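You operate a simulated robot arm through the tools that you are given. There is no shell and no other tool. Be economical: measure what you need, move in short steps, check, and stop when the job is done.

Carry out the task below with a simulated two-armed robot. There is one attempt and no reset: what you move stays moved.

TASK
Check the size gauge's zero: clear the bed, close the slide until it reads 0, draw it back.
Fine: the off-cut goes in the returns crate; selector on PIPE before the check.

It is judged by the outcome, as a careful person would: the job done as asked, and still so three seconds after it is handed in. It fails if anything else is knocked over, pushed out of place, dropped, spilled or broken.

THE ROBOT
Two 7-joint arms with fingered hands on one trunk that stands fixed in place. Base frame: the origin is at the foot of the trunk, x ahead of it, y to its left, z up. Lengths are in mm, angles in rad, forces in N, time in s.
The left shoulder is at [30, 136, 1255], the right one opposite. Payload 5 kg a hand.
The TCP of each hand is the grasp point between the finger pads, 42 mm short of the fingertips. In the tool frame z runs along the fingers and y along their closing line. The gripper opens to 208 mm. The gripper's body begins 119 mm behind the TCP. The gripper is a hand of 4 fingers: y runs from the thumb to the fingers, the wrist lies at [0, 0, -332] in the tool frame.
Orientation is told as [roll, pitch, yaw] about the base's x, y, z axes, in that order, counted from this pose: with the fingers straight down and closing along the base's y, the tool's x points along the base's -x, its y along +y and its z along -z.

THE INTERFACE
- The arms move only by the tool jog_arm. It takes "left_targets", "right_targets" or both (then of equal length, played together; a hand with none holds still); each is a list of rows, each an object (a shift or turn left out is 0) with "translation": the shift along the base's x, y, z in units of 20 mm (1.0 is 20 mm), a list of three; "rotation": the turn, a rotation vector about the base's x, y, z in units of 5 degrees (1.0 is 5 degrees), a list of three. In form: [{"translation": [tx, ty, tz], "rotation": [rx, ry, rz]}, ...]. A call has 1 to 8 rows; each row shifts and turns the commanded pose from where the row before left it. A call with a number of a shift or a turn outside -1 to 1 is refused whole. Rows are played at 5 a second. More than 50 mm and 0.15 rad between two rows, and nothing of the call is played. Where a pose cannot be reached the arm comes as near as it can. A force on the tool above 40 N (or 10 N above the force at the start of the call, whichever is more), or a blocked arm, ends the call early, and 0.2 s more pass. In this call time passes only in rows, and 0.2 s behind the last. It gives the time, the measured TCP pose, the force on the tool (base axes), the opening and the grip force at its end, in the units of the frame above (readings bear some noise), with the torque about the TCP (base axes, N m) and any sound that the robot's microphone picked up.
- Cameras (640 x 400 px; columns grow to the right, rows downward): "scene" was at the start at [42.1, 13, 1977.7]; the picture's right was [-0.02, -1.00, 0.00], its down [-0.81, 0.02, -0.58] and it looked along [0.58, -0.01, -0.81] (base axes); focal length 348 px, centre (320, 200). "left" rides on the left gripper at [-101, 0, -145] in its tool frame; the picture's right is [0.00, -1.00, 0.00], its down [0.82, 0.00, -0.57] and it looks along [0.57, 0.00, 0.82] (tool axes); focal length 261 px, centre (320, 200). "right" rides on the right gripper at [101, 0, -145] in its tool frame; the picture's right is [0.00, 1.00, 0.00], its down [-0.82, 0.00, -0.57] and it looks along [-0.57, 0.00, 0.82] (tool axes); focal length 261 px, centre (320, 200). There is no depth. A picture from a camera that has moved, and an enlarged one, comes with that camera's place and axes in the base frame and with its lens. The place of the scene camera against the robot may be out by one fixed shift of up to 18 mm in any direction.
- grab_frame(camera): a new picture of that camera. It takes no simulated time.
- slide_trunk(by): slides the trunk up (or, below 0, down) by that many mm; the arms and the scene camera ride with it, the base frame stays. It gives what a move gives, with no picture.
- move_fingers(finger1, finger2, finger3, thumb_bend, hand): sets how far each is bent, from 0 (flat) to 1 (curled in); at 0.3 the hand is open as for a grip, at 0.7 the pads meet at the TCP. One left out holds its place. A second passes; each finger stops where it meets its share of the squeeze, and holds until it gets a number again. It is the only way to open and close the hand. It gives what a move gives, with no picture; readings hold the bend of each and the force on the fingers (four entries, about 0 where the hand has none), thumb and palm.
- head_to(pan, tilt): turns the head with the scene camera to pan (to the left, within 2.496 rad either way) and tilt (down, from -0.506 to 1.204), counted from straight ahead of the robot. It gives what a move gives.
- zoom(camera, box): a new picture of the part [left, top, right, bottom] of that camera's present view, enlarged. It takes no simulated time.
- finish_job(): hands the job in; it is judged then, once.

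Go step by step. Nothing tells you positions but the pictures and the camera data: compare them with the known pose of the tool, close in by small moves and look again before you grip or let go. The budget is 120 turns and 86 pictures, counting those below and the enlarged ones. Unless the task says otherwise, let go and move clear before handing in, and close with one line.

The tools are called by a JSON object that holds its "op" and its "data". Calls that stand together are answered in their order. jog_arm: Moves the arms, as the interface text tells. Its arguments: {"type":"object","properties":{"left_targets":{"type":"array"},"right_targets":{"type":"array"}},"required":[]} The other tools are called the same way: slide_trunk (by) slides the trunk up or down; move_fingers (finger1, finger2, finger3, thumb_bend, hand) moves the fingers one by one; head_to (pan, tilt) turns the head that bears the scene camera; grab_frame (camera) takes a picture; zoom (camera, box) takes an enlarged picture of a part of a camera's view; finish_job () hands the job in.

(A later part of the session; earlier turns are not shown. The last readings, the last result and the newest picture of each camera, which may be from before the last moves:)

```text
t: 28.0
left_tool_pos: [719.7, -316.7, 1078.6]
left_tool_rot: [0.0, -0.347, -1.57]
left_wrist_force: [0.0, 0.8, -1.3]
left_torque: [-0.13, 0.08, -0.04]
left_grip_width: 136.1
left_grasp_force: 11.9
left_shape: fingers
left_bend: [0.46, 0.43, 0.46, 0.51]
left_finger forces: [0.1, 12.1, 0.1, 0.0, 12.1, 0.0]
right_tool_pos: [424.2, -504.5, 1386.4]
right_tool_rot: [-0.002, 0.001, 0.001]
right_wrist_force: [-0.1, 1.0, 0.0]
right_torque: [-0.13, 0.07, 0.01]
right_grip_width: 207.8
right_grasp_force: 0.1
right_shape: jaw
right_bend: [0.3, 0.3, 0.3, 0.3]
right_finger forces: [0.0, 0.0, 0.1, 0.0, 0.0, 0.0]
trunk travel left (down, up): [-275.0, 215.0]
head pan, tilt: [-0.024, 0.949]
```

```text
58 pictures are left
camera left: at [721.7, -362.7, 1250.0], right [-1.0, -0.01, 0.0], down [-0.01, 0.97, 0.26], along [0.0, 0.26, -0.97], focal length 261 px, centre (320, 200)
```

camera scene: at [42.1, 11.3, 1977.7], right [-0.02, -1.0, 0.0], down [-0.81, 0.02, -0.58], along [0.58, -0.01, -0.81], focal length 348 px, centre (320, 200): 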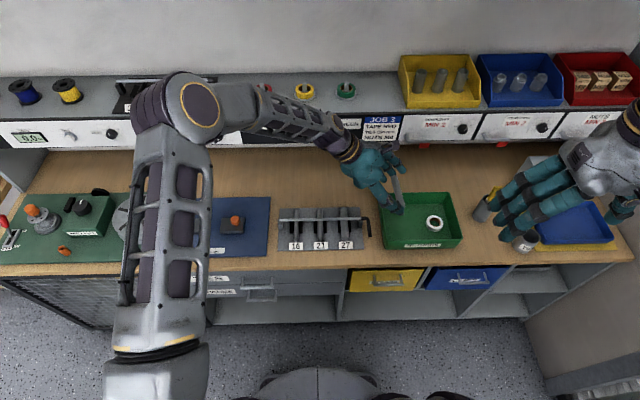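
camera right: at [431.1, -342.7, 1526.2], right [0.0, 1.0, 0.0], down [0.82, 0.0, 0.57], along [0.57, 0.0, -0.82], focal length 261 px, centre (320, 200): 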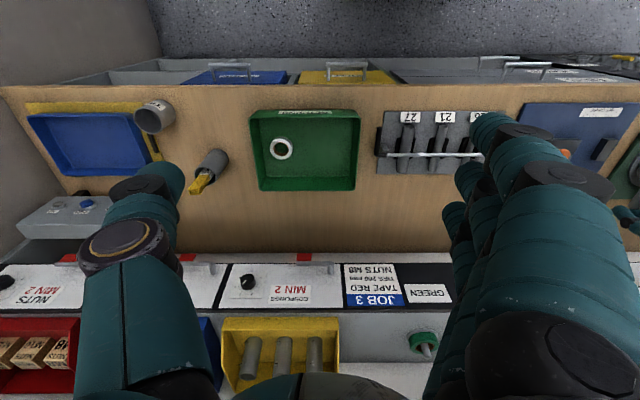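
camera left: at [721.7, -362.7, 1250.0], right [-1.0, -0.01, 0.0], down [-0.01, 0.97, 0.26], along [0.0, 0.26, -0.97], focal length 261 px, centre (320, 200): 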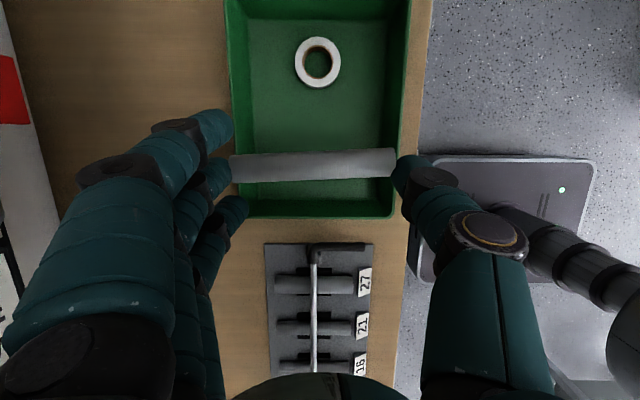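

Reachable at 20° tilt, but lengthwise across the tray is tight for the fingers. I'll yaw the rod +40° to lie diagonally, and curl the two unused fingers in, off the walls.

{"op": "jog_arm", "data": {"left_targets": [{"translation": [-0.11, -0.12, 0], "rotation": [0, 0, 1]}, {"translation": [-0.11, -0.12, 0], "rotation": [0, 0, 1]}, {"translation": [-0.11, -0.12, 0], "rotation": [0, 0, 1]}, {"translation": [-0.11, -0.12, 0], "rotation": [0, 0, 1]}, {"translation": [-0.11, -0.12, 0], "rotation": [0, 0, 1]}, {"translation": [-0.11, -0.12, 0], "rotation": [0, 0, 1]}, {"translation": [-0.11, -0.12, 0], "rotation": [0, 0, 1]}, {"translation": [-0.11, -0.12, 0], "rotation": [0, 0, 1]}]}}

{"op": "move_fingers", "data": {"hand": "left", "finger1": 0.54, "finger3": 0.54}}

{"op": "jog_arm", "data": {"left_targets": [{"translation": [0, 0, -1]}, {"translation": [0, 0, -1]}, {"translation": [0, 0, -1]}, {"translation": [0, 0, -1]}]}}

{"op": "grab_frame", "data": {"camera": "left"}}

{"op": "zoom", "data": {"camera": "scene", "box": [320, 110, 520, 270]}}

```text
t: 29.8
left_tool_pos: [702.4, -336.8, 1078.8]
left_tool_rot: [0.004, -0.347, -0.872]
left_wrist_force: [1.3, 0.9, 0.1]
left_torque: [-0.01, 0.03, 0.0]
left_grip_width: 135.7
left_grasp_force: 11.9
left_shape: fingers
left_bend: [0.46, 0.43, 0.46, 0.51]
left_finger forces: [0.0, 12.1, 0.0, 0.0, 12.1, 0.0]
right_tool_pos: [422.8, -507.4, 1384.0]
right_tool_rot: [-0.001, 0.0, 0.001]
right_wrist_force: [-0.3, -0.6, 0.2]
right_torque: [0.04, -0.05, 0.0]
right_grip_width: 208.0
right_grasp_force: 0.0
right_shape: jaw
right_bend: [0.3, 0.3, 0.3, 0.3]
right_finger forces: [0.0, 0.0, 0.0, 0.0, 0.0, 0.0]
trunk travel left (down, up): [-275.0, 215.0]
head pan, tilt: [-0.024, 0.949]
```

```text
t: 30.8
left_tool_pos: [702.3, -337.1, 1077.7]
left_tool_rot: [0.004, -0.349, -0.873]
left_wrist_force: [-0.2, -0.2, -1.1]
left_torque: [0.03, 0.01, 0.01]
left_grip_width: 115.4
left_grasp_force: 12.3
left_shape: fingers
left_bend: [0.54, 0.43, 0.54, 0.51]
left_finger forces: [0.0, 12.1, 0.0, 0.0, 12.1, 0.0]
right_tool_pos: [423.0, -505.9, 1383.9]
right_tool_rot: [-0.001, 0.0, 0.0]
right_wrist_force: [0.2, 0.3, -0.3]
right_torque: [0.0, -0.01, 0.0]
right_grip_width: 208.0
right_grasp_force: 0.0
right_shape: jaw
right_bend: [0.3, 0.3, 0.3, 0.3]
right_finger forces: [0.0, 0.1, 0.1, 0.0, 0.0, 0.0]
trunk travel left (down, up): [-275.0, 215.0]
head pan, tilt: [-0.024, 0.949]
```

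```text
t: 31.8
left_tool_pos: [703.7, -337.5, 998.3]
left_tool_rot: [0.002, -0.348, -0.874]
left_wrist_force: [0.9, 0.0, -0.6]
left_torque: [0.04, 0.11, 0.0]
left_grip_width: 115.0
left_grasp_force: 12.4
left_shape: fingers
left_bend: [0.54, 0.43, 0.54, 0.51]
left_finger forces: [0.0, 12.1, 0.1, 0.1, 12.1, 0.0]
right_tool_pos: [423.9, -506.5, 1383.3]
right_tool_rot: [0.0, 0.0, 0.001]
right_wrist_force: [0.2, 0.7, 0.3]
right_torque: [0.01, 0.06, 0.01]
right_grip_width: 207.5
right_grasp_force: 0.1
right_shape: jaw
right_bend: [0.3, 0.3, 0.3, 0.3]
right_finger forces: [0.0, 0.0, 0.0, 0.0, 0.1, 0.1]
trunk travel left (down, up): [-275.0, 215.0]
head pan, tilt: [-0.024, 0.949]
```

```text
57 pictures are left
camera left: at [733.2, -373.4, 1169.0], right [-0.76, -0.65, 0.0], down [-0.63, 0.74, 0.26], along [-0.17, 0.2, -0.97], focal length 261 px, centre (320, 200)
```

left: 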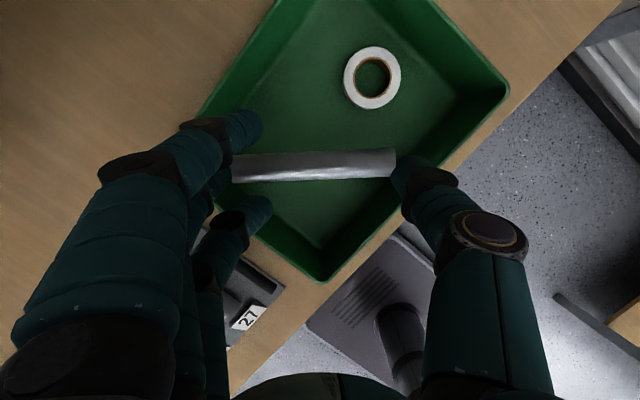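

```text
2.50 times, centred on (420, 190) of scene
camera zoom: at [43.1, 12.3, 1977.7], right [-0.02, -1.0, 0.0], down [-0.81, 0.02, -0.58], along [0.58, -0.01, -0.81], focal length 871 px, centre (70, 225)
```

zoom: 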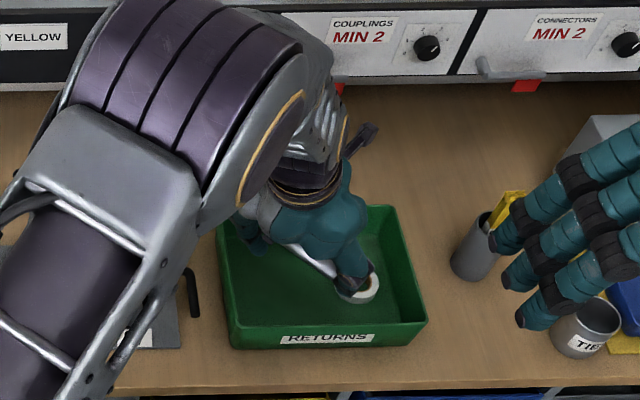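

Rod centre is over about (719, −348), clear of the tape. Lowering most of the way, then checking.

{"op": "jog_arm", "data": {"left_targets": [{"translation": [0, 0, -1]}, {"translation": [0, 0, -1]}, {"translation": [0, 0, -0.8]}]}}

{"op": "grab_frame", "data": {"camera": "left"}}

```text
t: 32.6
left_tool_pos: [702.6, -339.4, 942.8]
left_tool_rot: [0.005, -0.347, -0.873]
left_wrist_force: [0.6, -0.8, -0.3]
left_torque: [0.06, 0.09, -0.02]
left_grip_width: 115.4
left_grasp_force: 12.0
left_shape: fingers
left_bend: [0.54, 0.43, 0.54, 0.51]
left_finger forces: [0.0, 12.2, 0.0, 0.0, 12.1, 0.0]
right_tool_pos: [423.7, -506.3, 1382.9]
right_tool_rot: [0.001, 0.0, 0.0]
right_wrist_force: [0.9, -0.8, 0.0]
right_torque: [0.01, 0.04, 0.02]
right_grip_width: 207.7
right_grasp_force: 0.1
right_shape: jaw
right_bend: [0.3, 0.3, 0.3, 0.3]
right_finger forces: [0.0, 0.1, 0.1, 0.0, 0.0, 0.0]
trunk travel left (down, up): [-275.0, 215.0]
head pan, tilt: [-0.024, 0.949]
```

```text
55 pictures are left
camera left: at [732.1, -374.5, 1113.6], right [-0.76, -0.65, 0.0], down [-0.63, 0.74, 0.26], along [-0.17, 0.2, -0.97], focal length 261 px, centre (320, 200)
```

left: 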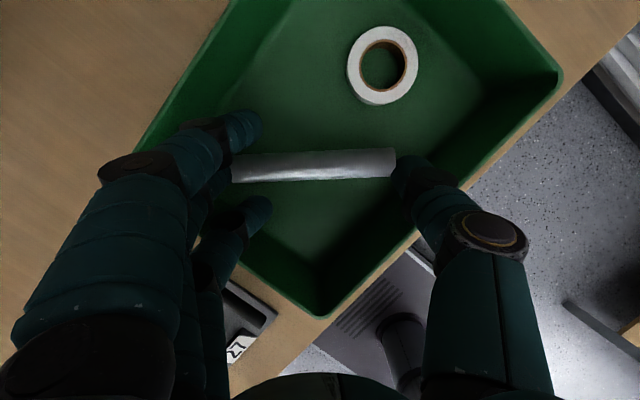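

Shifting slightly away from the near wall (+x), and lowering further with small steps.

{"op": "jog_arm", "data": {"left_targets": [{"translation": [0.5, 0, -0.5]}, {"translation": [0, 0, -0.5]}, {"translation": [0, 0, -0.4]}, {"translation": [0, 0, -0.3]}]}}

{"op": "grab_frame", "data": {"camera": "left"}}

{"op": "zoom", "data": {"camera": "scene", "box": [360, 150, 480, 260]}}

```text
t: 33.6
left_tool_pos: [712.6, -338.2, 909.7]
left_tool_rot: [0.004, -0.351, -0.874]
left_wrist_force: [0.8, -2.5, 4.7]
left_torque: [0.32, -0.12, -0.15]
left_grip_width: 114.9
left_grasp_force: 15.5
left_shape: fingers
left_bend: [0.54, 0.43, 0.55, 0.51]
left_finger forces: [0.1, 12.1, 6.8, 0.0, 12.0, 0.0]
right_tool_pos: [423.5, -505.6, 1384.2]
right_tool_rot: [0.0, 0.002, 0.0]
right_wrist_force: [0.1, 0.0, 0.0]
right_torque: [0.02, -0.01, 0.01]
right_grip_width: 207.8
right_grasp_force: 0.1
right_shape: jaw
right_bend: [0.3, 0.3, 0.3, 0.3]
right_finger forces: [0.0, 0.0, 0.1, 0.0, 0.0, 0.1]
trunk travel left (down, up): [-275.0, 215.0]
head pan, tilt: [-0.024, 0.949]
```

```text
54 pictures are left
camera left: at [742.9, -373.3, 1081.3], right [-0.76, -0.65, 0.0], down [-0.63, 0.74, 0.26], along [-0.16, 0.2, -0.97], focal length 261 px, centre (320, 200)
```

left: 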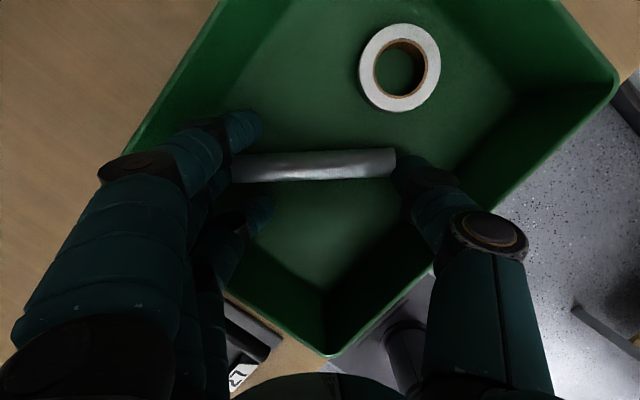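

```text
3.64 times, centred on (420, 205) of scene
camera zoom: at [41.4, 12.7, 1977.8], right [-0.02, -1.0, 0.0], down [-0.81, 0.02, -0.58], along [0.58, -0.01, -0.81], focal length 1267 px, centre (-44, 182)
```

zoom: 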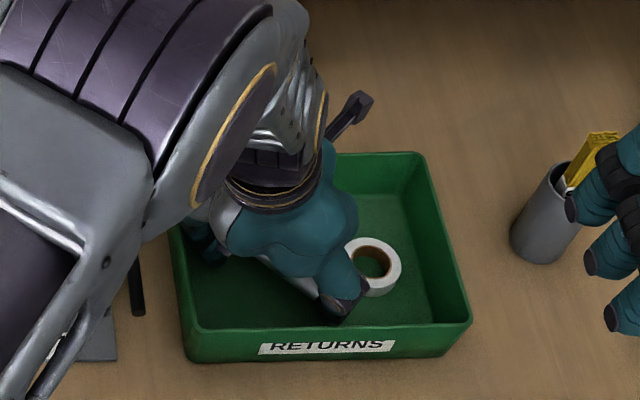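

Finger 3 has touched the tray floor; the rod is just a few millimetres above it. Releasing with a small opening.

{"op": "move_fingers", "data": {"hand": "left", "finger2": 0.41, "thumb_bend": 0.45, "finger3": 0.5}}

{"op": "grab_frame", "data": {"camera": "left"}}

```text
t: 34.6
left_tool_pos: [712.4, -336.2, 910.2]
left_tool_rot: [0.003, -0.349, -0.874]
left_wrist_force: [-1.8, -5.7, 10.1]
left_torque: [0.49, -0.22, -0.02]
left_grip_width: 122.9
left_grasp_force: 6.6
left_shape: fingers
left_bend: [0.54, 0.41, 0.53, 0.45]
left_finger forces: [0.0, 0.0, 13.2, 0.1, 0.0, 0.0]
right_tool_pos: [422.2, -506.8, 1382.8]
right_tool_rot: [-0.001, 0.002, -0.001]
right_wrist_force: [0.1, -0.2, 0.6]
right_torque: [0.0, 0.01, -0.01]
right_grip_width: 207.7
right_grasp_force: 0.1
right_shape: jaw
right_bend: [0.3, 0.3, 0.3, 0.3]
right_finger forces: [0.1, 0.0, 0.0, 0.0, 0.0, 0.0]
trunk travel left (down, up): [-275.0, 215.0]
head pan, tilt: [-0.024, 0.949]
```

```text
52 pictures are left
camera left: at [742.3, -373.8, 1081.3], right [-0.76, -0.65, 0.0], down [-0.63, 0.74, 0.26], along [-0.16, 0.2, -0.97], focal length 261 px, centre (320, 200)
```

left: 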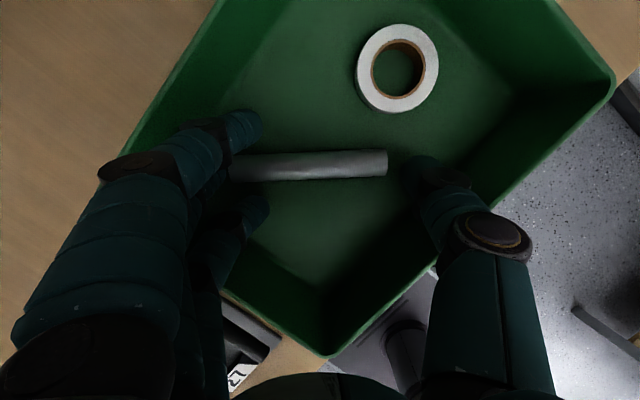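

The rod rests in the tray. I'll ease up slightly, open finger 2 further, and rise.

{"op": "jog_arm", "data": {"left_targets": [{"translation": [0, 0, 0.25]}]}}

{"op": "move_fingers", "data": {"hand": "left", "finger1": 0.5, "finger2": 0.37}}

{"op": "jog_arm", "data": {"left_targets": [{"translation": [0, 0, 0.5]}, {"translation": [0, 0, 0.8]}, {"translation": [0, 0, 1]}, {"translation": [0, 0, 1]}, {"translation": [0, 0, 1]}, {"translation": [0, 0, 1]}, {"translation": [0, 0, 1]}, {"translation": [0, 0, 1]}]}}

{"op": "grab_frame", "data": {"camera": "left"}}

```text
t: 35.0
left_tool_pos: [712.5, -337.0, 912.0]
left_tool_rot: [0.003, -0.345, -0.873]
left_wrist_force: [-0.1, -0.6, -0.2]
left_torque: [0.01, 0.04, 0.0]
left_grip_width: 123.3
left_grasp_force: 0.8
left_shape: fingers
left_bend: [0.54, 0.41, 0.51, 0.45]
left_finger forces: [0.0, 0.0, 1.0, 0.1, 0.1, 0.1]
right_tool_pos: [423.8, -505.9, 1384.5]
right_tool_rot: [0.001, 0.001, -0.001]
right_wrist_force: [-0.7, 0.1, 0.0]
right_torque: [-0.04, -0.01, -0.04]
right_grip_width: 208.0
right_grasp_force: 0.1
right_shape: jaw
right_bend: [0.3, 0.3, 0.3, 0.3]
right_finger forces: [0.0, 0.1, 0.1, 0.0, 0.0, 0.0]
trunk travel left (down, up): [-275.0, 215.0]
head pan, tilt: [-0.024, 0.949]
```

```text
t: 36.0
left_tool_pos: [713.4, -338.3, 913.5]
left_tool_rot: [0.005, -0.347, -0.873]
left_wrist_force: [0.3, -0.2, 0.1]
left_torque: [0.01, 0.03, -0.02]
left_grip_width: 132.6
left_grasp_force: 0.0
left_shape: fingers
left_bend: [0.5, 0.37, 0.5, 0.45]
left_finger forces: [0.0, 0.1, 0.0, 0.0, 0.0, 0.0]
right_tool_pos: [422.6, -506.4, 1383.3]
right_tool_rot: [0.001, -0.001, 0.0]
right_wrist_force: [0.0, 0.0, 0.2]
right_torque: [0.0, 0.01, 0.0]
right_grip_width: 207.5
right_grasp_force: 0.1
right_shape: jaw
right_bend: [0.3, 0.3, 0.3, 0.3]
right_finger forces: [0.1, 0.0, 0.0, 0.1, 0.0, 0.0]
trunk travel left (down, up): [-275.0, 215.0]
head pan, tilt: [-0.024, 0.949]
```

```text
t: 37.8
left_tool_pos: [712.4, -336.6, 1059.5]
left_tool_rot: [0.005, -0.346, -0.874]
left_wrist_force: [-0.8, 0.5, -1.0]
left_torque: [-0.08, -0.09, 0.02]
left_grip_width: 132.9
left_grasp_force: 0.1
left_shape: fingers
left_bend: [0.5, 0.37, 0.5, 0.45]
left_finger forces: [0.0, 0.0, 0.1, 0.1, 0.0, 0.0]
right_tool_pos: [422.1, -505.4, 1384.2]
right_tool_rot: [-0.001, 0.0, -0.001]
right_wrist_force: [-0.4, -0.1, 1.2]
right_torque: [0.02, -0.06, -0.03]
right_grip_width: 207.8
right_grasp_force: 0.0
right_shape: jaw
right_bend: [0.3, 0.3, 0.3, 0.3]
right_finger forces: [0.0, 0.0, 0.1, 0.1, 0.0, 0.0]
trunk travel left (down, up): [-275.0, 215.0]
head pan, tilt: [-0.024, 0.949]
```

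```text
51 pictures are left
camera left: at [741.4, -372.7, 1230.4], right [-0.76, -0.65, 0.0], down [-0.62, 0.74, 0.26], along [-0.17, 0.2, -0.97], focal length 261 px, centre (320, 200)
```

left: 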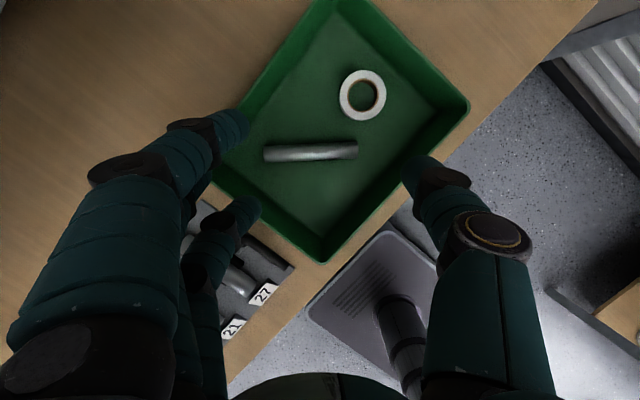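

The off-cut lies in the RETURNS crate, tape untouched. Now I bring the left hand back toward the SIZE panel, turning it to point forward.

{"op": "jog_arm", "data": {"left_targets": [{"translation": [0, 1, 0.3], "rotation": [0, 0, 1]}, {"translation": [0, 1, 0.3], "rotation": [0, 0, 1]}, {"translation": [0, 1, 0.3], "rotation": [0, 0, 1]}, {"translation": [0, 1, 0.3], "rotation": [0, 0, 1]}, {"translation": [0, 1, 0.3], "rotation": [0, 0, 1]}, {"translation": [0, 1, 0.3], "rotation": [0, 0, 1]}, {"translation": [0, 1, 0.3], "rotation": [0, 0, 1]}, {"translation": [0, 1, 0.3], "rotation": [0, 0, 1]}]}}

{"op": "jog_arm", "data": {"left_targets": [{"translation": [0, 1, 0], "rotation": [0, 0, 1]}, {"translation": [0, 1, 0], "rotation": [0, 0, 1]}, {"translation": [0, 1, 0]}, {"translation": [0, 1, 0]}, {"translation": [0, 1, 0]}, {"translation": [0, 1, 0]}, {"translation": [0, 1, 0]}, {"translation": [0, 1, 0]}]}}

{"op": "jog_arm", "data": {"left_targets": [{"translation": [0, 1, 0.3]}, {"translation": [0, 1, 0.3]}, {"translation": [0, 1, 0.3]}, {"translation": [0, 1, 0.3]}, {"translation": [0, 1, 0.3]}, {"translation": [0, 1, 0.3]}, {"translation": [0, 1, 0.3]}, {"translation": [0, 1, 0.3]}]}}

{"op": "grab_frame", "data": {"camera": "scene"}}

```text
t: 39.6
left_tool_pos: [713.3, -177.8, 1108.3]
left_tool_rot: [-0.001, -0.349, -0.173]
left_wrist_force: [-0.9, 0.1, -0.6]
left_torque: [0.01, -0.03, 0.0]
left_grip_width: 133.0
left_grasp_force: 0.0
left_shape: fingers
left_bend: [0.5, 0.37, 0.5, 0.45]
left_finger forces: [0.0, 0.0, 0.0, 0.0, 0.0, 0.0]
right_tool_pos: [422.6, -504.7, 1384.0]
right_tool_rot: [0.001, -0.001, -0.001]
right_wrist_force: [-0.3, -1.0, 0.6]
right_torque: [-0.04, -0.01, 0.0]
right_grip_width: 207.7
right_grasp_force: 0.0
right_shape: jaw
right_bend: [0.3, 0.3, 0.3, 0.3]
right_finger forces: [0.0, 0.0, 0.1, 0.0, 0.0, 0.0]
trunk travel left (down, up): [-275.0, 215.0]
head pan, tilt: [-0.024, 0.949]
```

```text
t: 41.4
left_tool_pos: [713.2, -15.1, 1108.7]
left_tool_rot: [0.001, -0.35, 0.0]
left_wrist_force: [-0.3, 0.6, 0.1]
left_torque: [-0.07, -0.01, -0.02]
left_grip_width: 132.8
left_grasp_force: 0.0
left_shape: fingers
left_bend: [0.5, 0.37, 0.5, 0.45]
left_finger forces: [0.1, 0.0, 0.0, 0.0, 0.0, 0.0]
right_tool_pos: [423.5, -504.3, 1384.9]
right_tool_rot: [0.0, 0.0, 0.0]
right_wrist_force: [-0.3, 1.0, 0.3]
right_torque: [-0.09, 0.0, -0.01]
right_grip_width: 207.7
right_grasp_force: 0.1
right_shape: jaw
right_bend: [0.3, 0.3, 0.3, 0.3]
right_finger forces: [0.1, 0.1, 0.0, 0.0, 0.0, 0.1]
trunk travel left (down, up): [-275.0, 215.0]
head pan, tilt: [-0.024, 0.949]
```

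```text
t: 43.2
left_tool_pos: [712.2, 142.3, 1155.9]
left_tool_rot: [0.002, -0.347, -0.001]
left_wrist_force: [-1.3, 0.1, -0.3]
left_torque: [-0.02, -0.02, -0.02]
left_grip_width: 133.0
left_grasp_force: 0.1
left_shape: fingers
left_bend: [0.5, 0.37, 0.5, 0.45]
left_finger forces: [0.0, 0.0, 0.0, 0.0, 0.0, 0.0]
right_tool_pos: [424.2, -505.4, 1384.1]
right_tool_rot: [0.0, -0.001, -0.001]
right_wrist_force: [0.3, 0.9, 0.9]
right_torque: [-0.08, 0.0, -0.01]
right_grip_width: 207.7
right_grasp_force: 0.1
right_shape: jaw
right_bend: [0.3, 0.3, 0.3, 0.3]
right_finger forces: [0.0, 0.1, 0.0, 0.0, 0.1, 0.0]
trunk travel left (down, up): [-275.0, 215.0]
head pan, tilt: [-0.024, 0.949]
```

```text
50 pictures are left
camera scene: at [41.7, 13.9, 1977.7], right [-0.02, -1.0, 0.0], down [-0.81, 0.02, -0.58], along [0.58, -0.01, -0.81], focal length 348 px, centre (320, 200)
```

scene: 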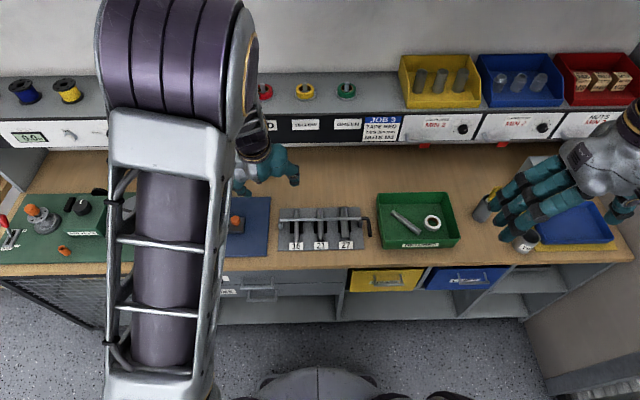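

Continuing: moving left to y≈345 while pitching the hand forward.

{"op": "jog_arm", "data": {"left_targets": [{"translation": [0, 1, 0.2], "rotation": [0, -1, 0]}, {"translation": [0, 1, 0.2], "rotation": [0, -1, 0]}, {"translation": [0, 1, 0.2], "rotation": [0, -1, 0]}, {"translation": [0, 1, 0.2], "rotation": [0, -1, 0]}, {"translation": [0, 1, 0.2], "rotation": [0, -1, 0]}, {"translation": [0, 1, 0.2], "rotation": [0, -1, 0]}, {"translation": [0, 1, 0.2], "rotation": [0, -1, 0]}, {"translation": [0, 1, 0.2], "rotation": [0, -1, 0]}]}}

{"op": "jog_arm", "data": {"left_targets": [{"translation": [0, 1, 0.2], "rotation": [0, -1, 0]}, {"translation": [0, 1, 0.2], "rotation": [0, -1, 0]}, {"translation": [0, 0, 0], "rotation": [0, -1, 0]}, {"translation": [0, 0, 0], "rotation": [0, -1, 0]}, {"translation": [0, 0, 0], "rotation": [0, -1, 0]}, {"translation": [0, 0, 0], "rotation": [0, -1, 0]}]}}

{"op": "grab_frame", "data": {"camera": "left"}}

{"op": "grab_frame", "data": {"camera": "scene"}}

```text
t: 45.0
left_tool_pos: [713.3, 302.6, 1188.7]
left_tool_rot: [0.0, -1.047, -0.001]
left_wrist_force: [0.9, -0.6, -0.1]
left_torque: [-0.04, -0.02, -0.06]
left_grip_width: 133.4
left_grasp_force: 0.0
left_shape: fingers
left_bend: [0.5, 0.37, 0.5, 0.45]
left_finger forces: [0.0, 0.1, 0.1, 0.1, 0.0, 0.0]
right_tool_pos: [423.6, -504.3, 1384.4]
right_tool_rot: [-0.002, -0.001, 0.001]
right_wrist_force: [1.0, 1.2, 0.5]
right_torque: [-0.11, 0.0, -0.01]
right_grip_width: 207.5
right_grasp_force: 0.0
right_shape: jaw
right_bend: [0.3, 0.3, 0.3, 0.3]
right_finger forces: [0.0, 0.0, 0.0, 0.0, 0.1, 0.0]
trunk travel left (down, up): [-275.0, 215.0]
head pan, tilt: [-0.024, 0.949]
```

```text
t: 46.4
left_tool_pos: [712.4, 342.6, 1196.3]
left_tool_rot: [-2.281, -1.571, 2.285]
left_wrist_force: [0.6, 0.5, -0.1]
left_torque: [-0.01, -0.02, -0.09]
left_grip_width: 133.2
left_grasp_force: 0.1
left_shape: fingers
left_bend: [0.5, 0.37, 0.5, 0.45]
left_finger forces: [0.0, 0.0, 0.0, 0.0, 0.0, 0.1]
right_tool_pos: [423.3, -505.1, 1384.0]
right_tool_rot: [-0.001, -0.001, 0.0]
right_wrist_force: [-0.7, 1.7, 0.4]
right_torque: [-0.07, 0.08, 0.03]
right_grip_width: 207.9
right_grasp_force: 0.1
right_shape: jaw
right_bend: [0.3, 0.3, 0.3, 0.3]
right_finger forces: [0.0, 0.0, 0.0, 0.0, 0.0, 0.0]
trunk travel left (down, up): [-275.0, 215.0]
head pan, tilt: [-0.024, 0.949]
```

```text
49 pictures are left
camera left: at [569.2, 341.7, 1297.4], right [0.0, -1.0, 0.01], down [-0.57, -0.01, -0.82], along [0.82, 0.0, -0.57], focal length 261 px, centre (320, 200)
```

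left: 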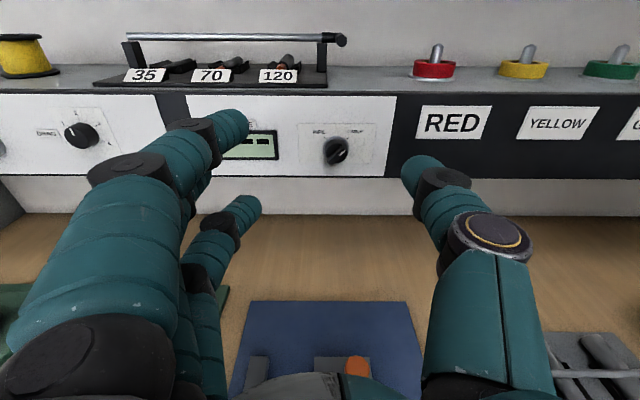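

```text
48 pictures are left
camera scene: at [42.8, 14.2, 1977.7], right [-0.02, -1.0, 0.0], down [-0.81, 0.02, -0.58], along [0.58, -0.01, -0.81], focal length 348 px, centre (320, 200)
```

scene: 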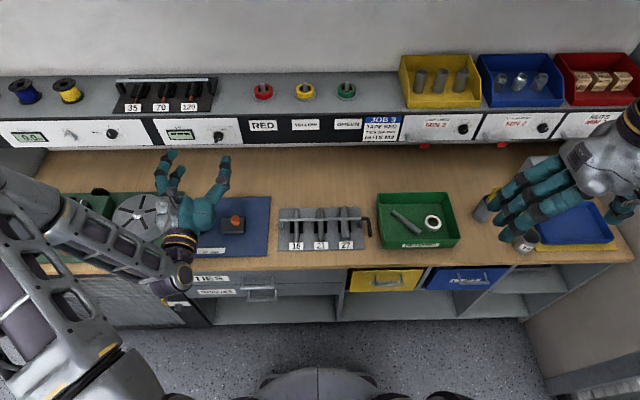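

The knob is near (911, 320, 1144) by triangulation. I'll zoom on it and then move closer for a second bearing.

{"op": "zoom", "data": {"camera": "left", "box": [220, 80, 420, 205]}}

{"op": "jog_arm", "data": {"left_targets": [{"translation": [0.5, -0.5, 0]}, {"translation": [0.5, -0.5, 0]}, {"translation": [0.5, 0, 0]}, {"translation": [0.5, 0, 0]}]}}

{"op": "move_fingers", "data": {"hand": "left", "finger1": 0.45, "finger2": 0.45, "finger3": 0.45, "thumb_bend": 0.45}}

{"op": "grab_frame", "data": {"camera": "left"}}

```text
3.20 times, centred on (320, 142) of left
camera zoom: at [569.2, 341.7, 1297.4], right [0.0, -1.0, 0.01], down [-0.57, -0.01, -0.82], along [0.82, 0.0, -0.57], focal length 834 px, centre (320, 384)
```

zoom: 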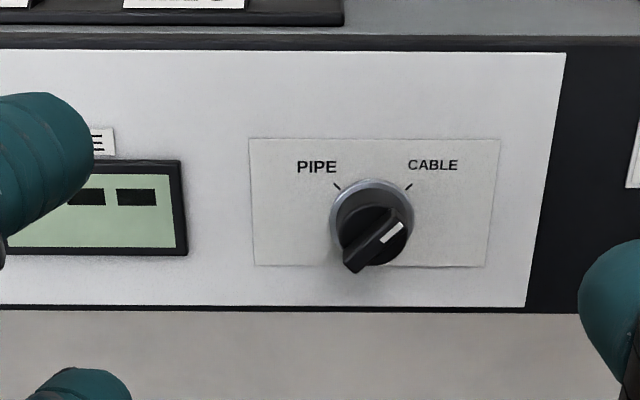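

```text
t: 47.4
left_tool_pos: [753.1, 323.1, 1195.5]
left_tool_rot: [0.202, -1.57, -0.197]
left_wrist_force: [0.0, -0.3, -0.3]
left_torque: [-0.01, 0.0, 0.04]
left_grip_width: 133.0
left_grasp_force: 0.0
left_shape: fingers
left_bend: [0.5, 0.37, 0.5, 0.45]
left_finger forces: [0.0, 0.0, 0.0, 0.0, 0.0, 0.1]
right_tool_pos: [422.1, -505.4, 1384.1]
right_tool_rot: [0.001, 0.001, 0.001]
right_wrist_force: [0.1, -0.1, 0.3]
right_torque: [-0.04, -0.01, 0.04]
right_grip_width: 207.9
right_grasp_force: 0.1
right_shape: jaw
right_bend: [0.3, 0.3, 0.3, 0.3]
right_finger forces: [0.0, 0.0, 0.1, 0.0, 0.0, 0.0]
trunk travel left (down, up): [-275.0, 215.0]
head pan, tilt: [-0.024, 0.949]
```

```text
t: 48.4
left_tool_pos: [752.6, 322.8, 1195.1]
left_tool_rot: [0.185, -1.569, -0.181]
left_wrist_force: [-0.3, 0.1, 0.0]
left_torque: [-0.02, 0.03, 0.0]
left_grip_width: 145.5
left_grasp_force: 0.2
left_shape: fingers
left_bend: [0.45, 0.45, 0.45, 0.45]
left_finger forces: [0.0, 0.0, 0.1, 0.0, 0.0, 0.0]
right_tool_pos: [422.8, -505.4, 1384.9]
right_tool_rot: [-0.001, 0.001, 0.001]
right_wrist_force: [0.5, -0.5, -0.1]
right_torque: [0.02, 0.02, 0.01]
right_grip_width: 207.7
right_grasp_force: 0.1
right_shape: jaw
right_bend: [0.3, 0.3, 0.3, 0.3]
right_finger forces: [0.0, 0.0, 0.0, 0.0, 0.0, 0.0]
trunk travel left (down, up): [-275.0, 215.0]
head pan, tilt: [-0.024, 0.949]
```

```text
46 pictures are left
camera left: at [609.1, 321.6, 1296.6], right [0.0, -1.0, 0.0], down [-0.57, -0.01, -0.82], along [0.82, 0.0, -0.57], focal length 261 px, centre (320, 200)
```

left: 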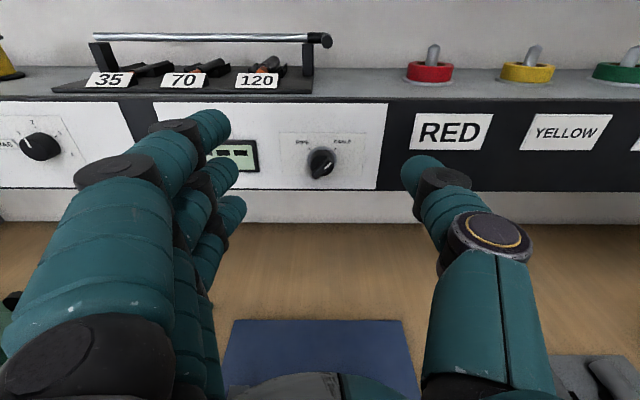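

The knob axis is near (900, 320, 1152), ring about 35 mm, pointer at CABLE (45° up-right); it needs a 90° turn CCW as seen from the robot. I'll roll the hand +45° so the closing line crosses the wing, with finger 2 and the thumb doing the pinch.

{"op": "jog_arm", "data": {"left_targets": [{"translation": [0.2, 0, -0.27], "rotation": [1, 0, 0]}, {"translation": [0.2, 0, -0.27], "rotation": [1, 0, 0]}, {"translation": [0.2, 0, -0.27], "rotation": [1, 0, 0]}, {"translation": [0.2, 0, -0.27], "rotation": [1, 0, 0]}, {"translation": [0.2, 0, -0.27], "rotation": [1, 0, 0]}, {"translation": [0.2, -0.05, -0.27], "rotation": [1, 0, 0]}, {"translation": [0.2, -0.05, -0.27], "rotation": [1, 0, 0]}, {"translation": [0.2, -0.05, -0.27], "rotation": [1, 0, 0]}]}}

{"op": "jog_arm", "data": {"left_targets": [{"rotation": [1, 0, 0]}]}}

{"op": "move_fingers", "data": {"hand": "left", "finger1": 0.3, "finger2": 0.6, "finger3": 0.3, "thumb_bend": 0.6}}

{"op": "grab_frame", "data": {"camera": "left"}}

{"op": "zoom", "data": {"camera": "scene", "box": [130, 90, 290, 210]}}

```text
t: 50.2
left_tool_pos: [786.1, 319.2, 1152.1]
left_tool_rot: [1.572, -0.871, -1.569]
left_wrist_force: [-0.6, 0.2, 0.0]
left_torque: [0.02, 0.0, -0.03]
left_grip_width: 145.9
left_grasp_force: 0.0
left_shape: fingers
left_bend: [0.45, 0.45, 0.45, 0.45]
left_finger forces: [0.0, 0.0, 0.1, 0.0, 0.1, 0.1]
right_tool_pos: [424.1, -505.5, 1384.6]
right_tool_rot: [0.0, 0.0, 0.001]
right_wrist_force: [0.6, 0.3, -1.0]
right_torque: [0.0, 0.04, -0.02]
right_grip_width: 207.3
right_grasp_force: 0.1
right_shape: jaw
right_bend: [0.3, 0.3, 0.3, 0.3]
right_finger forces: [0.0, 0.0, 0.0, 0.0, 0.0, 0.0]
trunk travel left (down, up): [-275.0, 215.0]
head pan, tilt: [-0.024, 0.949]
```

```text
t: 50.6
left_tool_pos: [786.2, 319.9, 1152.3]
left_tool_rot: [1.572, -0.783, -1.57]
left_wrist_force: [-0.3, 0.2, -0.3]
left_torque: [0.0, -0.03, 0.02]
left_grip_width: 145.6
left_grasp_force: 0.1
left_shape: fingers
left_bend: [0.45, 0.45, 0.45, 0.45]
left_finger forces: [0.0, 0.0, 0.1, 0.0, 0.0, 0.0]
right_tool_pos: [423.7, -506.3, 1384.2]
right_tool_rot: [0.001, -0.002, -0.001]
right_wrist_force: [0.2, 0.2, 0.2]
right_torque: [0.04, 0.01, 0.0]
right_grip_width: 207.6
right_grasp_force: 0.0
right_shape: jaw
right_bend: [0.3, 0.3, 0.3, 0.3]
right_finger forces: [0.1, 0.0, 0.1, 0.0, 0.0, 0.0]
trunk travel left (down, up): [-275.0, 215.0]
head pan, tilt: [-0.024, 0.949]
```

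```text
t: 51.6
left_tool_pos: [786.5, 321.7, 1152.0]
left_tool_rot: [1.571, -0.785, -1.57]
left_wrist_force: [0.8, 0.1, 0.7]
left_torque: [0.0, -0.02, -0.01]
left_grip_width: 146.7
left_grasp_force: 0.0
left_shape: fingers
left_bend: [0.3, 0.6, 0.3, 0.6]
left_finger forces: [0.0, 0.1, 0.0, 0.1, 0.1, 0.0]
right_tool_pos: [423.2, -505.3, 1383.5]
right_tool_rot: [0.001, 0.0, 0.0]
right_wrist_force: [-0.1, 0.2, 0.2]
right_torque: [0.05, -0.01, 0.0]
right_grip_width: 207.7
right_grasp_force: 0.0
right_shape: jaw
right_bend: [0.3, 0.3, 0.3, 0.3]
right_finger forces: [0.0, 0.1, 0.0, 0.1, 0.1, 0.1]
trunk travel left (down, up): [-275.0, 215.0]
head pan, tilt: [-0.024, 0.949]
```

```text
45 pictures are left
camera left: at [642.0, 247.9, 1223.6], right [0.0, -0.71, -0.7], down [-0.57, 0.58, -0.58], along [0.82, 0.4, -0.4], focal length 261 px, centre (320, 200)
```

left: 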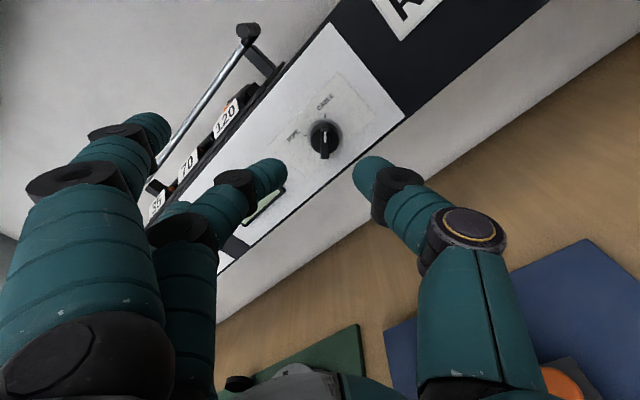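

```text
3.33 times, centred on (210, 150) of scene
camera zoom: at [42.1, 12.7, 1977.7], right [-0.02, -1.0, 0.0], down [-0.81, 0.02, -0.58], along [0.58, -0.01, -0.81], focal length 1162 px, centre (687, 367)
```

zoom: 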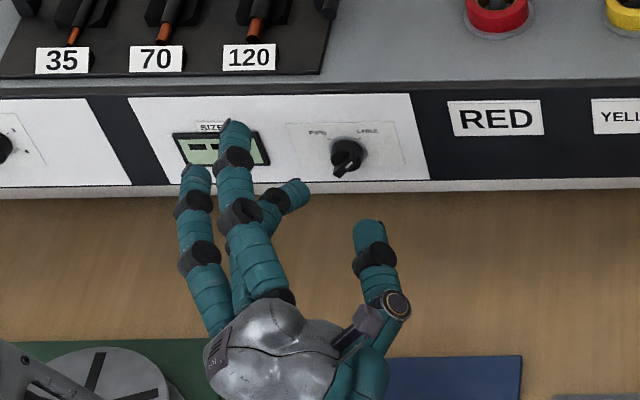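

I'll curl fingers 1 and 3 fully out of the way and move 40 mm nearer, then re-measure.

{"op": "move_fingers", "data": {"hand": "left", "finger1": 1.0, "finger3": 1.0}}

{"op": "jog_arm", "data": {"left_targets": [{"translation": [0.7, 0, -0.2]}, {"translation": [0.7, 0, -0.15]}, {"translation": [0.6, 0, 0]}]}}

{"op": "grab_frame", "data": {"camera": "left"}}

{"op": "zoom", "data": {"camera": "scene", "box": [150, 100, 270, 190]}}

```text
t: 52.6
left_tool_pos: [785.7, 321.0, 1151.9]
left_tool_rot: [1.572, -0.785, -1.57]
left_wrist_force: [-0.5, 0.1, 0.0]
left_torque: [0.0, 0.01, 0.0]
left_grip_width: 77.0
left_grasp_force: 0.1
left_shape: fingers
left_bend: [1.0, 0.6, 1.0, 0.6]
left_finger forces: [0.0, 0.0, 0.1, 0.0, 0.0, 0.0]
right_tool_pos: [423.3, -505.6, 1383.4]
right_tool_rot: [-0.001, 0.0, 0.001]
right_wrist_force: [-0.5, 0.4, -0.2]
right_torque: [0.0, 0.01, -0.04]
right_grip_width: 207.9
right_grasp_force: 0.1
right_shape: jaw
right_bend: [0.3, 0.3, 0.3, 0.3]
right_finger forces: [0.0, 0.0, 0.0, 0.0, 0.1, 0.0]
trunk travel left (down, up): [-275.0, 215.0]
head pan, tilt: [-0.024, 0.949]
```

```text
t: 53.4
left_tool_pos: [827.7, 319.5, 1144.8]
left_tool_rot: [1.573, -0.784, -1.57]
left_wrist_force: [-0.1, 1.3, -0.4]
left_torque: [-0.03, 0.0, 0.0]
left_grip_width: 77.1
left_grasp_force: 0.1
left_shape: fingers
left_bend: [1.0, 0.6, 1.0, 0.6]
left_finger forces: [0.0, 0.0, 0.0, 0.0, 0.1, 0.0]
right_tool_pos: [423.4, -505.0, 1383.8]
right_tool_rot: [0.0, 0.002, -0.001]
right_wrist_force: [0.1, 0.1, -0.4]
right_torque: [0.03, 0.05, 0.03]
right_grip_width: 207.7
right_grasp_force: 0.0
right_shape: jaw
right_bend: [0.3, 0.3, 0.3, 0.3]
right_finger forces: [0.1, 0.1, 0.0, 0.0, 0.0, 0.0]
trunk travel left (down, up): [-275.0, 215.0]
head pan, tilt: [-0.024, 0.949]
```

```text
43 pictures are left
camera left: at [682.9, 247.8, 1217.7], right [0.0, -0.71, -0.7], down [-0.57, 0.58, -0.58], along [0.82, 0.4, -0.4], focal length 261 px, centre (320, 200)
```

left: 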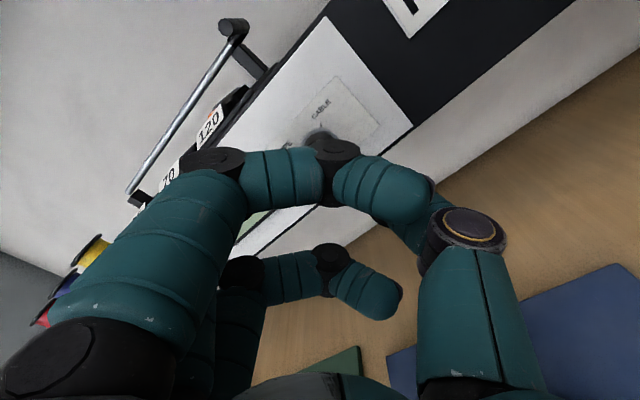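

```text
4.44 times, centred on (210, 145) of scene
camera zoom: at [42.4, 12.7, 1977.7], right [-0.02, -1.0, 0.0], down [-0.81, 0.02, -0.58], along [0.58, -0.01, -0.81], focal length 1549 px, centre (809, 444)
```

zoom: 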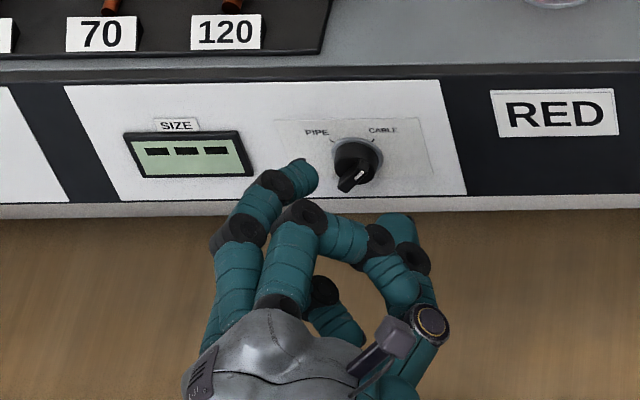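

Scene view shows finger 2 and the thumb straddling the knob's line well. Advancing 30 mm in small steps.

{"op": "jog_arm", "data": {"left_targets": [{"translation": [0.5, 0, 0]}, {"translation": [0.5, 0, 0]}, {"translation": [0.5, 0, 0]}]}}

{"op": "zoom", "data": {"camera": "scene", "box": [175, 105, 255, 165]}}

```text
t: 54.2
left_tool_pos: [856.0, 318.1, 1146.3]
left_tool_rot: [1.571, -0.785, -1.569]
left_wrist_force: [1.3, -0.5, -0.1]
left_torque: [0.0, 0.02, -0.03]
left_grip_width: 76.8
left_grasp_force: 0.0
left_shape: fingers
left_bend: [1.0, 0.6, 1.0, 0.6]
left_finger forces: [0.0, 0.1, 0.0, 0.0, 0.0, 0.0]
right_tool_pos: [423.2, -505.7, 1382.8]
right_tool_rot: [0.0, 0.0, 0.0]
right_wrist_force: [0.7, 0.3, -1.1]
right_torque: [0.04, 0.05, 0.0]
right_grip_width: 208.0
right_grasp_force: 0.1
right_shape: jaw
right_bend: [0.3, 0.3, 0.3, 0.3]
right_finger forces: [0.1, 0.0, 0.1, 0.0, 0.0, 0.1]
trunk travel left (down, up): [-275.0, 215.0]
head pan, tilt: [-0.024, 0.949]
```

```text
6.67 times, centred on (215, 135) of scene
camera zoom: at [42.5, 12.5, 1977.7], right [-0.02, -1.0, 0.0], down [-0.81, 0.02, -0.58], along [0.58, -0.01, -0.81], focal length 2324 px, centre (1020, 633)
```

zoom: 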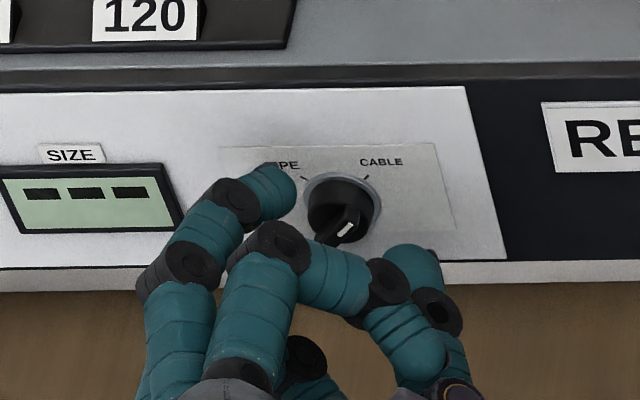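

Tips now flank the knob; about 8 mm more, with a 3 mm shift left, then pinch.

{"op": "jog_arm", "data": {"left_targets": [{"translation": [0.2, 0.15, 0]}, {"translation": [0.2, 0, 0]}]}}

{"op": "move_fingers", "data": {"hand": "left", "finger2": 0.66, "thumb_bend": 0.66}}

{"op": "zoom", "data": {"camera": "scene", "box": [175, 105, 255, 165]}}

```text
t: 54.8
left_tool_pos: [864.5, 322.7, 1146.3]
left_tool_rot: [1.57, -0.784, -1.569]
left_wrist_force: [0.1, -0.7, -0.7]
left_torque: [0.02, 0.0, 0.0]
left_grip_width: 76.8
left_grasp_force: 0.0
left_shape: fingers
left_bend: [1.0, 0.6, 1.0, 0.6]
left_finger forces: [0.1, 0.0, 0.1, 0.1, 0.0, 0.1]
right_tool_pos: [421.4, -507.5, 1384.4]
right_tool_rot: [0.001, -0.001, 0.001]
right_wrist_force: [0.1, 0.4, 0.3]
right_torque: [0.0, -0.02, 0.0]
right_grip_width: 207.9
right_grasp_force: 0.2
right_shape: jaw
right_bend: [0.3, 0.3, 0.3, 0.3]
right_finger forces: [0.1, 0.0, 0.0, 0.1, 0.0, 0.0]
trunk travel left (down, up): [-275.0, 215.0]
head pan, tilt: [-0.024, 0.949]
```

```text
t: 55.8
left_tool_pos: [865.0, 322.4, 1145.4]
left_tool_rot: [1.573, -0.784, -1.568]
left_wrist_force: [1.0, -2.5, -2.3]
left_torque: [-0.01, 0.05, -0.11]
left_grip_width: 74.1
left_grasp_force: 2.8
left_shape: fingers
left_bend: [1.0, 0.65, 1.0, 0.65]
left_finger forces: [0.0, 1.2, 0.0, 0.1, 4.4, 0.0]
right_tool_pos: [422.6, -506.5, 1384.1]
right_tool_rot: [0.001, -0.001, 0.001]
right_wrist_force: [-0.1, -0.2, -0.2]
right_torque: [0.0, -0.02, -0.01]
right_grip_width: 207.6
right_grasp_force: 0.0
right_shape: jaw
right_bend: [0.3, 0.3, 0.3, 0.3]
right_finger forces: [0.0, 0.0, 0.0, 0.0, 0.0, 0.0]
trunk travel left (down, up): [-275.0, 215.0]
head pan, tilt: [-0.024, 0.949]
```

```text
6.67 times, centred on (215, 135) of scene
camera zoom: at [42.4, 12.6, 1977.7], right [-0.02, -1.0, 0.0], down [-0.81, 0.02, -0.58], along [0.58, -0.01, -0.81], focal length 2324 px, centre (1020, 633)
```

zoom: 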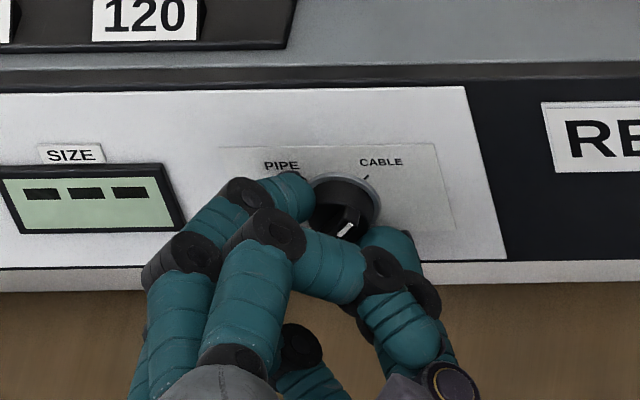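

Both tips are touching the knob body. Squeezing more firmly, then rolling the hand gently −.

{"op": "move_fingers", "data": {"hand": "left", "finger2": 0.75, "thumb_bend": 0.75}}

{"op": "jog_arm", "data": {"left_targets": [{"rotation": [-1, 0, 0]}, {"rotation": [-1, 0, 0]}, {"rotation": [-1, 0, 0]}, {"rotation": [-1, 0, 0]}]}}

{"op": "zoom", "data": {"camera": "scene", "box": [175, 105, 255, 165]}}

```text
t: 56.8
left_tool_pos: [864.0, 322.4, 1145.0]
left_tool_rot: [1.569, -0.784, -1.57]
left_wrist_force: [2.3, -9.6, -11.5]
left_torque: [0.03, 0.35, -0.27]
left_grip_width: 72.6
left_grasp_force: 17.0
left_shape: fingers
left_bend: [1.0, 0.65, 1.0, 0.68]
left_finger forces: [0.1, 11.0, 0.0, 0.0, 23.0, 0.0]
right_tool_pos: [424.0, -507.3, 1382.8]
right_tool_rot: [-0.001, 0.001, 0.0]
right_wrist_force: [0.8, 0.6, 0.0]
right_torque: [0.02, 0.01, 0.02]
right_grip_width: 207.8
right_grasp_force: 0.1
right_shape: jaw
right_bend: [0.3, 0.3, 0.3, 0.3]
right_finger forces: [0.0, 0.0, 0.0, 0.0, 0.1, 0.0]
trunk travel left (down, up): [-275.0, 215.0]
head pan, tilt: [-0.024, 0.949]
```

```text
t: 57.8
left_tool_pos: [863.9, 321.6, 1146.4]
left_tool_rot: [1.566, -1.135, -1.566]
left_wrist_force: [0.9, -15.0, -16.4]
left_torque: [0.03, 0.56, -0.51]
left_grip_width: 72.6
left_grasp_force: 18.8
left_shape: fingers
left_bend: [1.0, 0.66, 1.0, 0.68]
left_finger forces: [0.1, 8.8, 0.1, 0.0, 28.0, 0.1]
right_tool_pos: [424.0, -508.6, 1383.4]
right_tool_rot: [0.0, 0.002, 0.0]
right_wrist_force: [-0.2, 0.0, -0.6]
right_torque: [-0.02, -0.04, 0.0]
right_grip_width: 208.0
right_grasp_force: 0.0
right_shape: jaw
right_bend: [0.3, 0.3, 0.3, 0.3]
right_finger forces: [0.0, 0.0, 0.0, 0.0, 0.0, 0.0]
trunk travel left (down, up): [-275.0, 215.0]
head pan, tilt: [-0.024, 0.949]
```

```text
6.67 times, centred on (215, 135) of scene
camera zoom: at [43.8, 11.7, 1977.6], right [-0.02, -1.0, 0.0], down [-0.81, 0.02, -0.58], along [0.58, -0.01, -0.81], focal length 2324 px, centre (1020, 633)
```

zoom: 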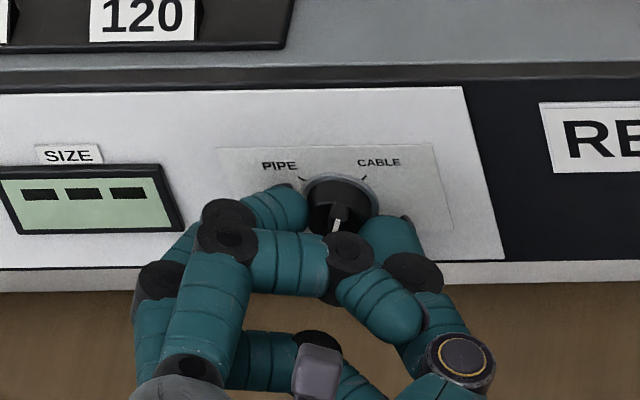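

The pointer is turning with the hand (now nearly upright). Continuing, with a small relief shift.

{"op": "jog_arm", "data": {"left_targets": [{"translation": [0, -0.06, -0.08], "rotation": [-1, 0, 0]}, {"rotation": [-1, 0, 0]}, {"rotation": [-1, 0, 0]}, {"rotation": [-1, 0, 0]}, {"rotation": [-1, 0, 0]}, {"rotation": [-1, 0, 0]}, {"rotation": [-1, 0, 0]}]}}

{"op": "zoom", "data": {"camera": "scene", "box": [175, 105, 255, 165]}}

```text
t: 59.4
left_tool_pos: [865.2, 320.1, 1145.1]
left_tool_rot: [-1.558, -1.396, 1.56]
left_wrist_force: [-2.2, -10.4, -9.8]
left_torque: [0.03, 0.3, -0.27]
left_grip_width: 72.3
left_grasp_force: 17.2
left_shape: fingers
left_bend: [1.0, 0.65, 1.0, 0.68]
left_finger forces: [0.0, 13.5, 0.0, 0.0, 20.9, 0.0]
right_tool_pos: [423.6, -506.4, 1383.4]
right_tool_rot: [-0.001, -0.001, -0.001]
right_wrist_force: [-0.2, 0.2, 0.1]
right_torque: [-0.05, -0.02, 0.03]
right_grip_width: 207.8
right_grasp_force: 0.0
right_shape: jaw
right_bend: [0.3, 0.3, 0.3, 0.3]
right_finger forces: [0.0, 0.1, 0.0, 0.1, 0.0, 0.0]
trunk travel left (down, up): [-275.0, 215.0]
head pan, tilt: [-0.024, 0.949]
```

```text
6.67 times, centred on (215, 135) of scene
camera zoom: at [42.7, 12.0, 1977.7], right [-0.02, -1.0, 0.0], down [-0.81, 0.02, -0.58], along [0.58, -0.01, -0.81], focal length 2324 px, centre (1020, 633)
```

zoom: 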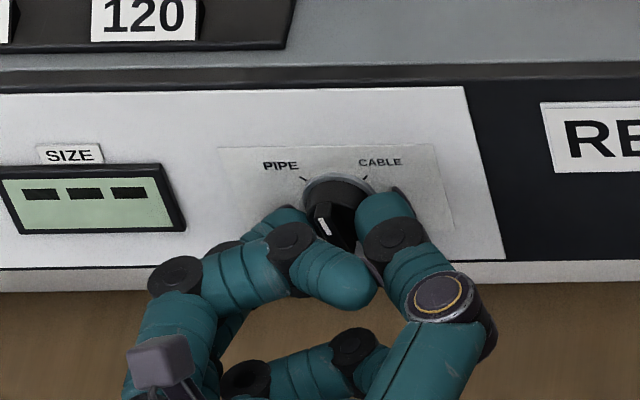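

Pointer has passed upright toward PIPE; continuing about 35° more.

{"op": "jog_arm", "data": {"left_targets": [{"translation": [0, -0.05, -0.05], "rotation": [-1, 0, 0]}, {"rotation": [-1, 0, 0]}, {"rotation": [-1, 0, 0]}, {"rotation": [-1, 0, 0]}, {"rotation": [-1, 0, 0]}, {"rotation": [-1, 0, 0]}]}}

{"op": "zoom", "data": {"camera": "scene", "box": [175, 105, 255, 165]}}

```text
t: 60.8
left_tool_pos: [864.2, 318.8, 1144.6]
left_tool_rot: [-1.569, -0.873, 1.571]
left_wrist_force: [5.1, -10.5, 7.8]
left_torque: [-0.02, -0.24, -0.32]
left_grip_width: 72.4
left_grasp_force: 14.2
left_shape: fingers
left_bend: [1.0, 0.65, 1.0, 0.68]
left_finger forces: [0.0, 9.7, 0.1, 0.0, 19.1, 0.0]
right_tool_pos: [423.2, -507.1, 1384.1]
right_tool_rot: [0.0, 0.0, 0.001]
right_wrist_force: [0.7, 0.9, -0.3]
right_torque: [-0.01, 0.02, 0.03]
right_grip_width: 207.7
right_grasp_force: 0.2
right_shape: jaw
right_bend: [0.3, 0.3, 0.3, 0.3]
right_finger forces: [0.0, 0.0, 0.0, 0.0, 0.1, 0.0]
trunk travel left (down, up): [-275.0, 215.0]
head pan, tilt: [-0.024, 0.949]
```

```text
6.67 times, centred on (215, 135) of scene
camera zoom: at [41.8, 11.4, 1977.8], right [-0.02, -1.0, 0.0], down [-0.81, 0.02, -0.58], along [0.58, -0.01, -0.81], focal length 2324 px, centre (1020, 633)
```

zoom: 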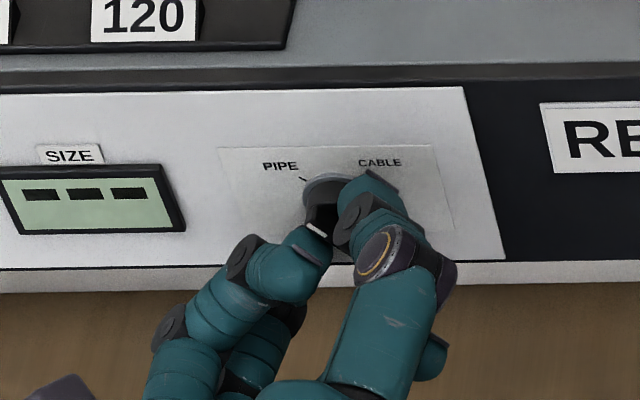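

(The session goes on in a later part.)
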